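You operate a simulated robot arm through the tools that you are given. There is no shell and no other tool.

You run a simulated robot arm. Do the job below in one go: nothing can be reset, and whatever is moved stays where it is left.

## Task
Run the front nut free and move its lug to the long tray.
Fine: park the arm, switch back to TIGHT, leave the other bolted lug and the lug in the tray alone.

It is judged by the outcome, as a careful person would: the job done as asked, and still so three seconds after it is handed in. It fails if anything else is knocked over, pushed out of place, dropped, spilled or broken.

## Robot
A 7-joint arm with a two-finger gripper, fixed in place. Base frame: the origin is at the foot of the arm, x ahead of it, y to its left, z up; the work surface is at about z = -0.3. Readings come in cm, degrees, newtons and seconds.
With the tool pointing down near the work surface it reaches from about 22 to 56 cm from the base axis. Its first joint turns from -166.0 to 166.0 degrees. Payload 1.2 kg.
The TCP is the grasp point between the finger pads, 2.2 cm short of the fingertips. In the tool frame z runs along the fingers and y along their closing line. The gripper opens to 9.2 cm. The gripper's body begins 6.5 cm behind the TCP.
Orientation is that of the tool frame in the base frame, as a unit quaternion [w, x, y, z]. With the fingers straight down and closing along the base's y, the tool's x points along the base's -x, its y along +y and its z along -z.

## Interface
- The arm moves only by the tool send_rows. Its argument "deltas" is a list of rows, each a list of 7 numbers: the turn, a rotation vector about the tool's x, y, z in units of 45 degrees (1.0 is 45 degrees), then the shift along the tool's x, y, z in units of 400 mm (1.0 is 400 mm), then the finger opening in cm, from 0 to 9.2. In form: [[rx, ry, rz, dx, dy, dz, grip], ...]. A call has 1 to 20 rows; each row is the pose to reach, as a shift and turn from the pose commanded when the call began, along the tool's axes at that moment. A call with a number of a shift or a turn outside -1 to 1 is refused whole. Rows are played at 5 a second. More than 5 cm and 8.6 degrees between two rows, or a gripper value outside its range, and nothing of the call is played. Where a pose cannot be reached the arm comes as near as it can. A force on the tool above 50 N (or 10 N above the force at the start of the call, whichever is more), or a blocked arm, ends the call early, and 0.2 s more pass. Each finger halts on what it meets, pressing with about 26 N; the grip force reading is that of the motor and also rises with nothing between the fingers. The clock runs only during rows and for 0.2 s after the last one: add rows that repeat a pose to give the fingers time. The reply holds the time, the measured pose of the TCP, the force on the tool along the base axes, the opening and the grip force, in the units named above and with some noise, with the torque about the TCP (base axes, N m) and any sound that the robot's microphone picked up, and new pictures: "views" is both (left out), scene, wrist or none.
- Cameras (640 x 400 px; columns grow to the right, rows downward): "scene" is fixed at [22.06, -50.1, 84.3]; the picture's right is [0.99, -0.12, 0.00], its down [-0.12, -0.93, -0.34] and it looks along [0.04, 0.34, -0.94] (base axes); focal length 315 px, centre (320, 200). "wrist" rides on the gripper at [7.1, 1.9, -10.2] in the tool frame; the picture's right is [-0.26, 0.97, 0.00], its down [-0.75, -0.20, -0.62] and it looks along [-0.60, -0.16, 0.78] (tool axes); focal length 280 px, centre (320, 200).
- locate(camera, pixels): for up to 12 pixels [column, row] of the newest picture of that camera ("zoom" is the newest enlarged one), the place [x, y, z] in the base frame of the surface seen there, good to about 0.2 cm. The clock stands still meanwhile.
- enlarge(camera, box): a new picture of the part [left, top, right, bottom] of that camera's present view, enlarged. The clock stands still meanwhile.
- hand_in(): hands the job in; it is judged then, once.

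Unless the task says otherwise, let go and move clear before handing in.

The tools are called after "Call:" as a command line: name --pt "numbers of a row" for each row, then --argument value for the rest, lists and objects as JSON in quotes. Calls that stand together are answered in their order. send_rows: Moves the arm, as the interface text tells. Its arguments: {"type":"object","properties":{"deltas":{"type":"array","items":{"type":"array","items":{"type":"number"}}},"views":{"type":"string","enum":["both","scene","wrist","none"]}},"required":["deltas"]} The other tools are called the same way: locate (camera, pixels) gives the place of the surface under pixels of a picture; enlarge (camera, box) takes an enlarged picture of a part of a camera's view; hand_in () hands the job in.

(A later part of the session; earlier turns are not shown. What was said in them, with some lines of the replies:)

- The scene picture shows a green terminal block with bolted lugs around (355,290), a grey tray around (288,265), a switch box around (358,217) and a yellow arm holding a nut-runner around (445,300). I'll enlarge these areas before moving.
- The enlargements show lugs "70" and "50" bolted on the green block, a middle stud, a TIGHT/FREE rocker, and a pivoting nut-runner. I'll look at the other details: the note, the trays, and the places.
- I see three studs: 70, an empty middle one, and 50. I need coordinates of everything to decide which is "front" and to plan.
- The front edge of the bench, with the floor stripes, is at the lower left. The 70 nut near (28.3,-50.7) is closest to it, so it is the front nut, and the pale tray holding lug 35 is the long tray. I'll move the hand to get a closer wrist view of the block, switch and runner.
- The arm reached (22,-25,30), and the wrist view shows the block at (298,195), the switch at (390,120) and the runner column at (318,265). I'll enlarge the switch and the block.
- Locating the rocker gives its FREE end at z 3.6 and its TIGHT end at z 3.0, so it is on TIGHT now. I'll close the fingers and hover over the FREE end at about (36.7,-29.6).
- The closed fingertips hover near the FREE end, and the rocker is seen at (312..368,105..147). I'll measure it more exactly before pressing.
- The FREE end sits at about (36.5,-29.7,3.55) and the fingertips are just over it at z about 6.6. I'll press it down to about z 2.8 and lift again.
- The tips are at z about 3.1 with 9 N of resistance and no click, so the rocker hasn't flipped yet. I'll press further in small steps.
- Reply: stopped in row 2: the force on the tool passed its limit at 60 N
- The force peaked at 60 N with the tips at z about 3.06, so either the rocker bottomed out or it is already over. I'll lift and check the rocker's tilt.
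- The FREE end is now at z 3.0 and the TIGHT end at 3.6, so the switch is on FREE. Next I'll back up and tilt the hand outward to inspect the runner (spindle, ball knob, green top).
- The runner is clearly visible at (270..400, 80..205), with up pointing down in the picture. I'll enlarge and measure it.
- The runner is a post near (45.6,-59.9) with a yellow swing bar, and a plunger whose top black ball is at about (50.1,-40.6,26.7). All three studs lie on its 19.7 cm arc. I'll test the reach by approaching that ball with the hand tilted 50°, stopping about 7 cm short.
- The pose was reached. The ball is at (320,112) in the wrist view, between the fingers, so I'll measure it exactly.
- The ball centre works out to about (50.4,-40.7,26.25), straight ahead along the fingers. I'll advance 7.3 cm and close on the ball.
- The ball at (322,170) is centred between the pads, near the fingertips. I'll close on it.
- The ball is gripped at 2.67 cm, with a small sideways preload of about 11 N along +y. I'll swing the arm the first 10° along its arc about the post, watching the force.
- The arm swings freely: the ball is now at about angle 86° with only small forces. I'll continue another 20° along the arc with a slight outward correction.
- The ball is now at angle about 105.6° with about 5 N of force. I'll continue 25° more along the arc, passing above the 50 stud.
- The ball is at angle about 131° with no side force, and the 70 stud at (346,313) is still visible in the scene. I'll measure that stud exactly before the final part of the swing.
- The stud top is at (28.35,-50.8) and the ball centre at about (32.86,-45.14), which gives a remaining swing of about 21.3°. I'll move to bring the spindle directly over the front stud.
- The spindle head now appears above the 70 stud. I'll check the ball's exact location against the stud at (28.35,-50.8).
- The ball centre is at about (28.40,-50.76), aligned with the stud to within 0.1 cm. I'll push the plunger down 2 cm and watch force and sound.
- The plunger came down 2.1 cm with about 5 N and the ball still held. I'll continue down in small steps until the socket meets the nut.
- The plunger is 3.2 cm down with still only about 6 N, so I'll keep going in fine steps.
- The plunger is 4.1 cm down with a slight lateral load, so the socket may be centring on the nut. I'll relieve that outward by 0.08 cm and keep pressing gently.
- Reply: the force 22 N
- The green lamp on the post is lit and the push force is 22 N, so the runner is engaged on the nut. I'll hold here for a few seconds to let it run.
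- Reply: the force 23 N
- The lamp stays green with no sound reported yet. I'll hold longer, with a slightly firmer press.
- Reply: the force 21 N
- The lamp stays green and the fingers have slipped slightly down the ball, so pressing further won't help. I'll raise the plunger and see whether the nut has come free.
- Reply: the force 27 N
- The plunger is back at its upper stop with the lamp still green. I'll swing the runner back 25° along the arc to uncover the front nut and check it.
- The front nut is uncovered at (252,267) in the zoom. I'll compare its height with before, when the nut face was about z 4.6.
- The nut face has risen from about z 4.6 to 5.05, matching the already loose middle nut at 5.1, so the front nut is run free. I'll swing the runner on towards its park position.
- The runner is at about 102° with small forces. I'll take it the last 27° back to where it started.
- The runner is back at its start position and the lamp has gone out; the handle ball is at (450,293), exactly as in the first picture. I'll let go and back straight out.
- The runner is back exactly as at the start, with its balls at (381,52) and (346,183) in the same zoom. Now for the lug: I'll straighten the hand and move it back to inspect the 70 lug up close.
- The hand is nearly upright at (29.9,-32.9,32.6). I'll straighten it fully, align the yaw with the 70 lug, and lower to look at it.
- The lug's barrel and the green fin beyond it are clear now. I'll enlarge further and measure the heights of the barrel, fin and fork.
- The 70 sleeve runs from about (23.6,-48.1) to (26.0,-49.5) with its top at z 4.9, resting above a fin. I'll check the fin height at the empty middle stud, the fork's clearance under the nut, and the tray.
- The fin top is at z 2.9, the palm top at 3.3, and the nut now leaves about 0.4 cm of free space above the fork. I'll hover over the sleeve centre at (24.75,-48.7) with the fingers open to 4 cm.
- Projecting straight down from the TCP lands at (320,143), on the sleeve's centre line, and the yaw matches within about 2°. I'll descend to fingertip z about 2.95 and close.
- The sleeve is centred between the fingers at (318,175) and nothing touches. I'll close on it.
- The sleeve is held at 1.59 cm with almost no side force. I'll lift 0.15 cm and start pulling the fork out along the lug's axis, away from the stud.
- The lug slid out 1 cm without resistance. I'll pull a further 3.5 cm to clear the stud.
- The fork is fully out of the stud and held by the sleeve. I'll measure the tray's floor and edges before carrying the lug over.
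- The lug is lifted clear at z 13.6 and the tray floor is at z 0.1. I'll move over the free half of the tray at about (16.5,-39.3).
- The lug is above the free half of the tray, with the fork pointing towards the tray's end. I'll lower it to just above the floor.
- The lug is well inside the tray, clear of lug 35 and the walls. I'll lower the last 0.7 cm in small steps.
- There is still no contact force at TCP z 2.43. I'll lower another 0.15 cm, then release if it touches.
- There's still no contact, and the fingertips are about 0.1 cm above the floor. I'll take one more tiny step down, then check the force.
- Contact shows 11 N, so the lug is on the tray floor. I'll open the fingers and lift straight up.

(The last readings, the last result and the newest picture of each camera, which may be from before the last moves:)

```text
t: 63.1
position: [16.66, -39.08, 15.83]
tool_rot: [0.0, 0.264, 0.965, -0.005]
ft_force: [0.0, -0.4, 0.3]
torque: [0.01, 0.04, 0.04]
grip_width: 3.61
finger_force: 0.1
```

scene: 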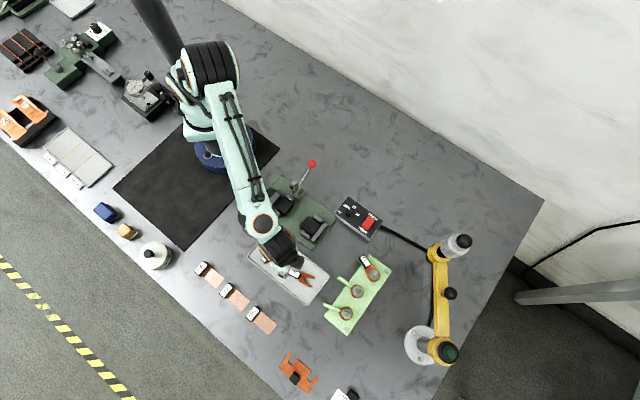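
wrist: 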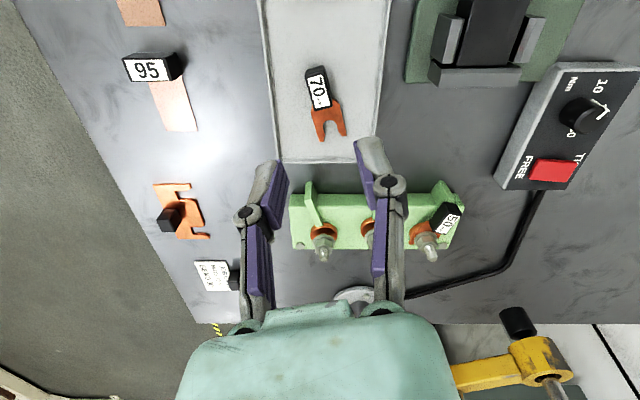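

Lug 70 now lies in the long tray, clear of everything at (325,105) in the wrist view. Next I'll close the fingers and hover over the TIGHT end of the rocker at about (38.4,-27.95).

Call:
send_rows --pt "0 0 0.03 -0.047 0.074 0 2" --pt "0 0 0.06 -0.093 0.148 0 1" --pt "0 0 0.09 -0.14 0.221 0 0" --pt "0 0 0.12 -0.187 0.295 0 0" --pt "0 0 0.15 -0.233 0.369 0 0" --pt "0 0 0.18 -0.28 0.443 0 0" --pt "0 0 0.21 -0.3265 0.5166 0 0" --pt "0 0 0.21 -0.3265 0.5166 0.085 0" --pt "0 0 0.21 -0.3265 0.5166 0.17 0" --pt "0 0 0.21 -0.3265 0.5166 0.17 0" --views "both"

Call:
enlarge --camera "wrist" --box '[260, 60, 420, 220]'

```text
t: 65.3
position: [38.42, -28.02, 8.74]
tool_rot: [-0.001, 0.343, 0.939, -0.005]
ft_force: [0.3, 0.6, -0.2]
torque: [-0.04, -0.01, -0.04]
grip_width: 0.0
finger_force: 25.7
```

scene: 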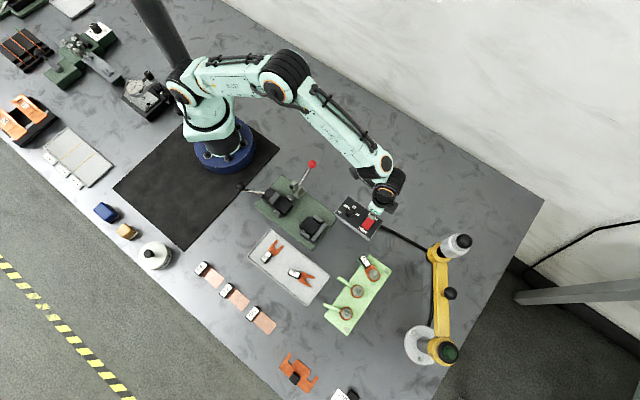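
wrist: 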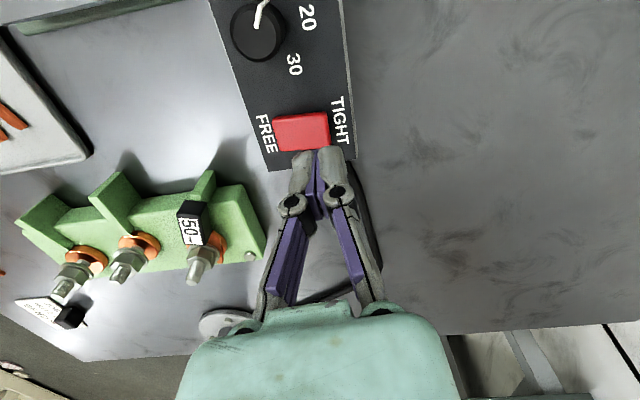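

```text
2.50 times, centred on (340, 140) of wrist
```

zoom: 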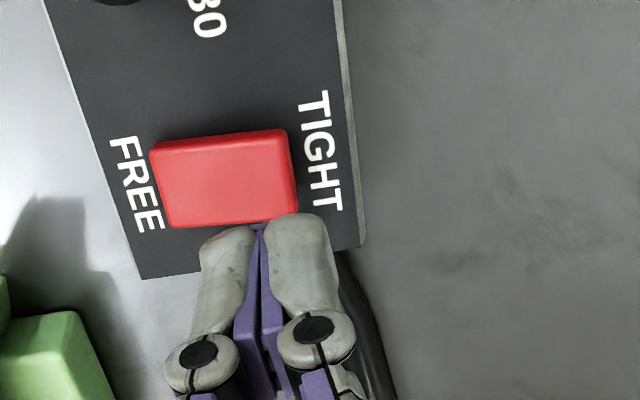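

The spot below the fingers projects to (320,135), on the TIGHT half of the rocker. I'll shift 0.3 cm further outward and press down gradually.

Call:
send_rows --pt "0 0 0 0 0.0075 0.03 0" --pt "0 0 0 0 0.0075 0.06 0" --pt "0 0 0 0 0.0075 0.072 0" --pt "0 0 0 0 0.0075 0.079 0" --pt "0 0 0 0 0.0075 0.084 0" --pt "0 0 0 0 0.0075 0.089 0" --pt "0 0 0 0 0.0075 0.089 0" --views "wrist"

```text
t: 66.9
position: [38.46, -27.83, 5.37]
tool_rot: [0.0, 0.342, 0.94, -0.005]
ft_force: [-0.2, 0.7, 4.6]
torque: [0.01, 0.02, -0.01]
grip_width: 0.02
finger_force: 25.8
```

wrist: 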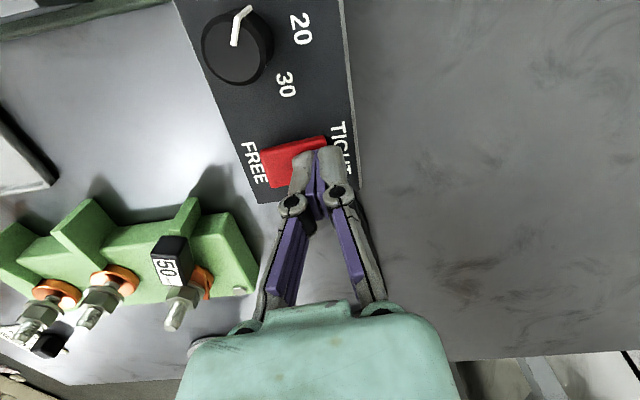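

The tips are in contact at z about 3.17 with 5 N, so I'll press on in small steps.

Call:
send_rows --pt "0 0 0 0 0 0.002 0" --pt "0 0 0 0 0 0.004 0" --pt "0 0 0 0 0 0.006 0" --pt "0 0 0 0 0 0.006 0" --views "wrist"

Call:
enlarge --camera "wrist" --box '[220, 100, 380, 220]'

```text
t: 67.7
position: [38.61, -27.87, 5.47]
tool_rot: [0.0, 0.342, 0.94, -0.005]
ft_force: [-2.8, 3.7, 8.9]
torque: [0.04, 0.23, -0.05]
grip_width: 0.01
finger_force: 26.3
stopped in row 4: the force on the tool passed its limit at 52 N (the readings are from after the stop); the commanded pose is now the measured one
```

wrist: 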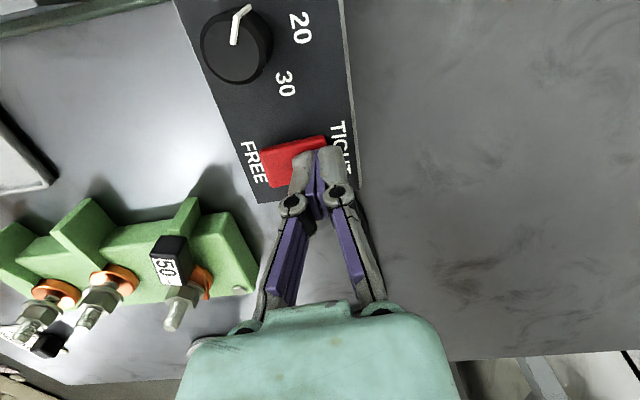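

```text
3.33 times, centred on (300, 160) of wrist
```

zoom: 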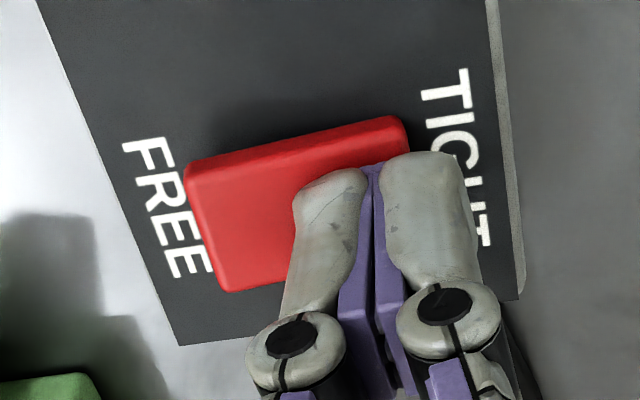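

The force hit its limit at 52 N, and the rocker now looks tilted towards TIGHT. I'll lift and verify its end heights.

Call:
send_rows --pt "0 0 0 0 0 -0.03 0" --pt "0 0 0 0 0 -0.08 0" --pt "0 0 0 0 0 -0.14 0" --pt "0 0 0 0 0 -0.14 0" --views "wrist"

Call:
enlarge --camera "wrist" --box '[240, 60, 400, 180]'

```text
t: 68.7
position: [38.61, -27.9, 11.0]
tool_rot: [0.0, 0.342, 0.94, -0.005]
ft_force: [0.0, -0.8, 0.6]
torque: [0.0, 0.0, -0.02]
grip_width: 0.0
finger_force: 26.3
```

wrist: 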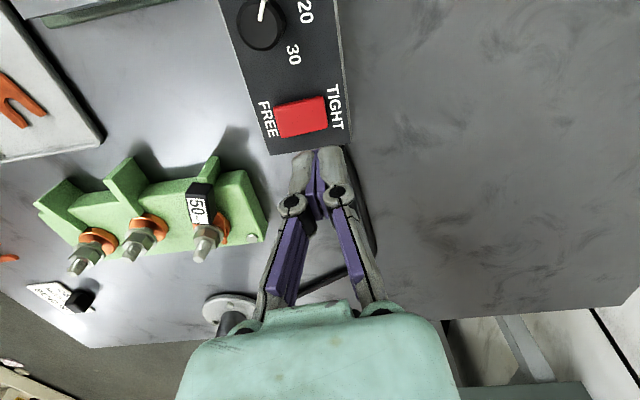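

```text
3.33 times, centred on (320, 120) of wrist
```

zoom: 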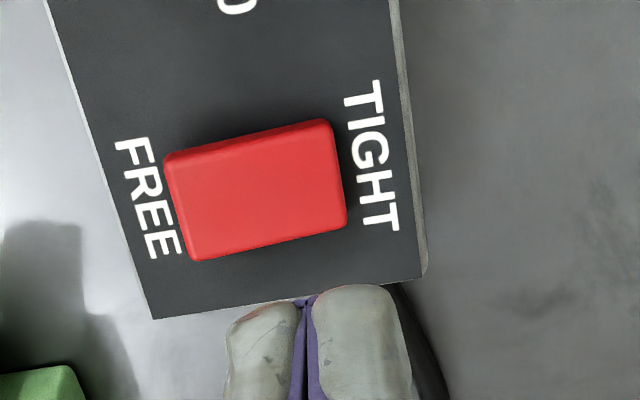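

Call:
locate --camera "zoom" --pixels '[[182, 180], [200, 245], [255, 190], [325, 138], [335, 215], [150, 200], [375, 160]]'

Call:
enlarge --camera "scene" --box '[240, 180, 480, 380]'

```text
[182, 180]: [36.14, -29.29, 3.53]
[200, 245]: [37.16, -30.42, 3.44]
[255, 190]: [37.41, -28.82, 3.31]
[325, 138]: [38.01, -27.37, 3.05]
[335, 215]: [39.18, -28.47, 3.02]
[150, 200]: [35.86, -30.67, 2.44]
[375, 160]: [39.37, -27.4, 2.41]
```

```text
2.00 times, centred on (360, 280) of scene
```

zoom: 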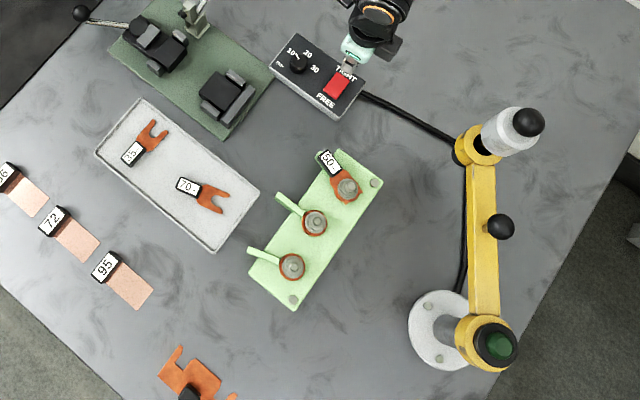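

The rocker's FREE end is at z 3.5 and its TIGHT end at 3.03, so it is back on TIGHT. The runner is parked, lug 70 is in the tray, and lugs 50 and 35 are untouched. I'll take the robot back up to its starting pose.

Call:
send_rows --pt "0 0 0 0 0 -0.1 0" --pt "0 0 0 0 0 -0.2 0" --pt "0 0 0 0 0 -0.3 0" --pt "0 0 0 0 0 -0.4 0" --pt "0 0 0 0 0 -0.5 0" --pt "0 0 0 0 0 -0.6 2" --pt "0 0 -0.1 0.06 -0.042 -0.66 4" --pt "0 0 -0.2 0.13 -0.09 -0.72 6" --pt "0 0 -0.3 0.2 -0.14 -0.77 8" --pt "0 0 -0.4 0.27 -0.19 -0.8 9.2" --pt "0 0 -0.5 0.34 -0.24 -0.82 9.2" --pt "0 0 -0.6 0.41 -0.29 -0.84 9.2" --pt "0 0 -0.7 0.48 -0.335 -0.84 9.2" --pt "0 0 -0.8 0.54 -0.38 -0.84 9.2" --pt "0 0 -0.889 0.59 -0.415 -0.84 9.2" --pt "0 0 -0.889 0.59 -0.415 -0.84 9.2" --pt "0 0 -0.889 0.59 -0.415 -0.84 9.2" --views "both"

Call:
enlarge --camera "scene" --box '[240, 180, 480, 380]'

```text
t: 72.3
position: [9.94, -24.96, 44.25]
tool_rot: [-0.002, 0.0, 1.0, -0.005]
ft_force: [0.2, 0.7, -0.2]
torque: [0.01, 0.02, 0.0]
grip_width: 9.19
finger_force: 0.0
```

scene: 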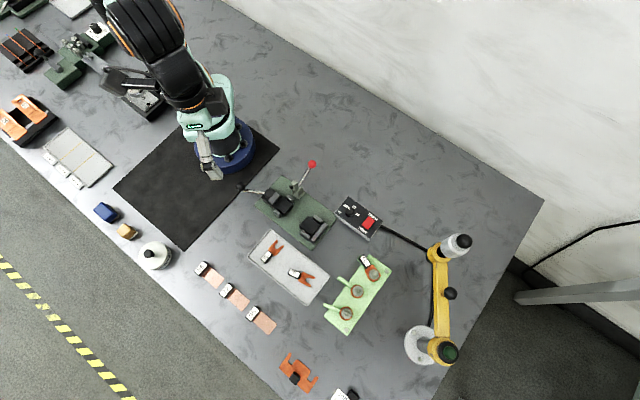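
wrist: 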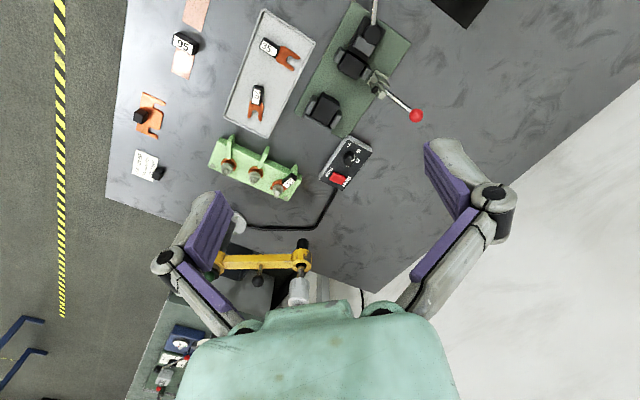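

```text
2.00 times, centred on (360, 280) of scene
```

zoom: 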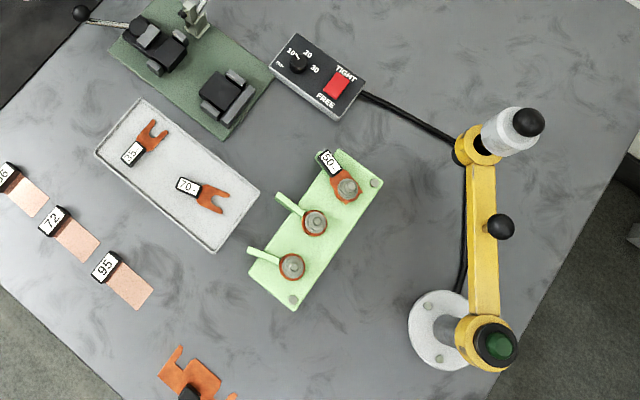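

The final pictures show the front stud empty of its lug and lug 70 in the long tray at (300,275), well apart from lug 35. Lug 50 is still bolted, the runner is parked as at the start, the rocker is on TIGHT, and the robot is back home and clear. I'll hand in.

Call:
hand_in

```text
The job is handed in.
```

The front nut is run free and its lug, marked 70, now lies in the long tray, well apart from lug 35.

- **Front nut:** I took "front" to mean the nut nearest the bench's front edge, the one with the striped floor. The runner's lamp went green while pressing. The nut then sat about 0.45 cm higher, level with the loose middle nut, and it is still on its stud.
- **Nut-runner:** it is swung back to the position it had at the start, and its lamp is off.
- **Switch:** it is back on TIGHT; I checked this by measuring the height of both ends of the rocker.
- **Left alone:** lug 50 is still bolted, lug 35 is where it was in the tray, and nothing else was touched.

Both presses on the switch briefly hit the force limit (60 N and 52 N), and the switch looks undamaged. The robot arm is back at its starting pose with the gripper open.
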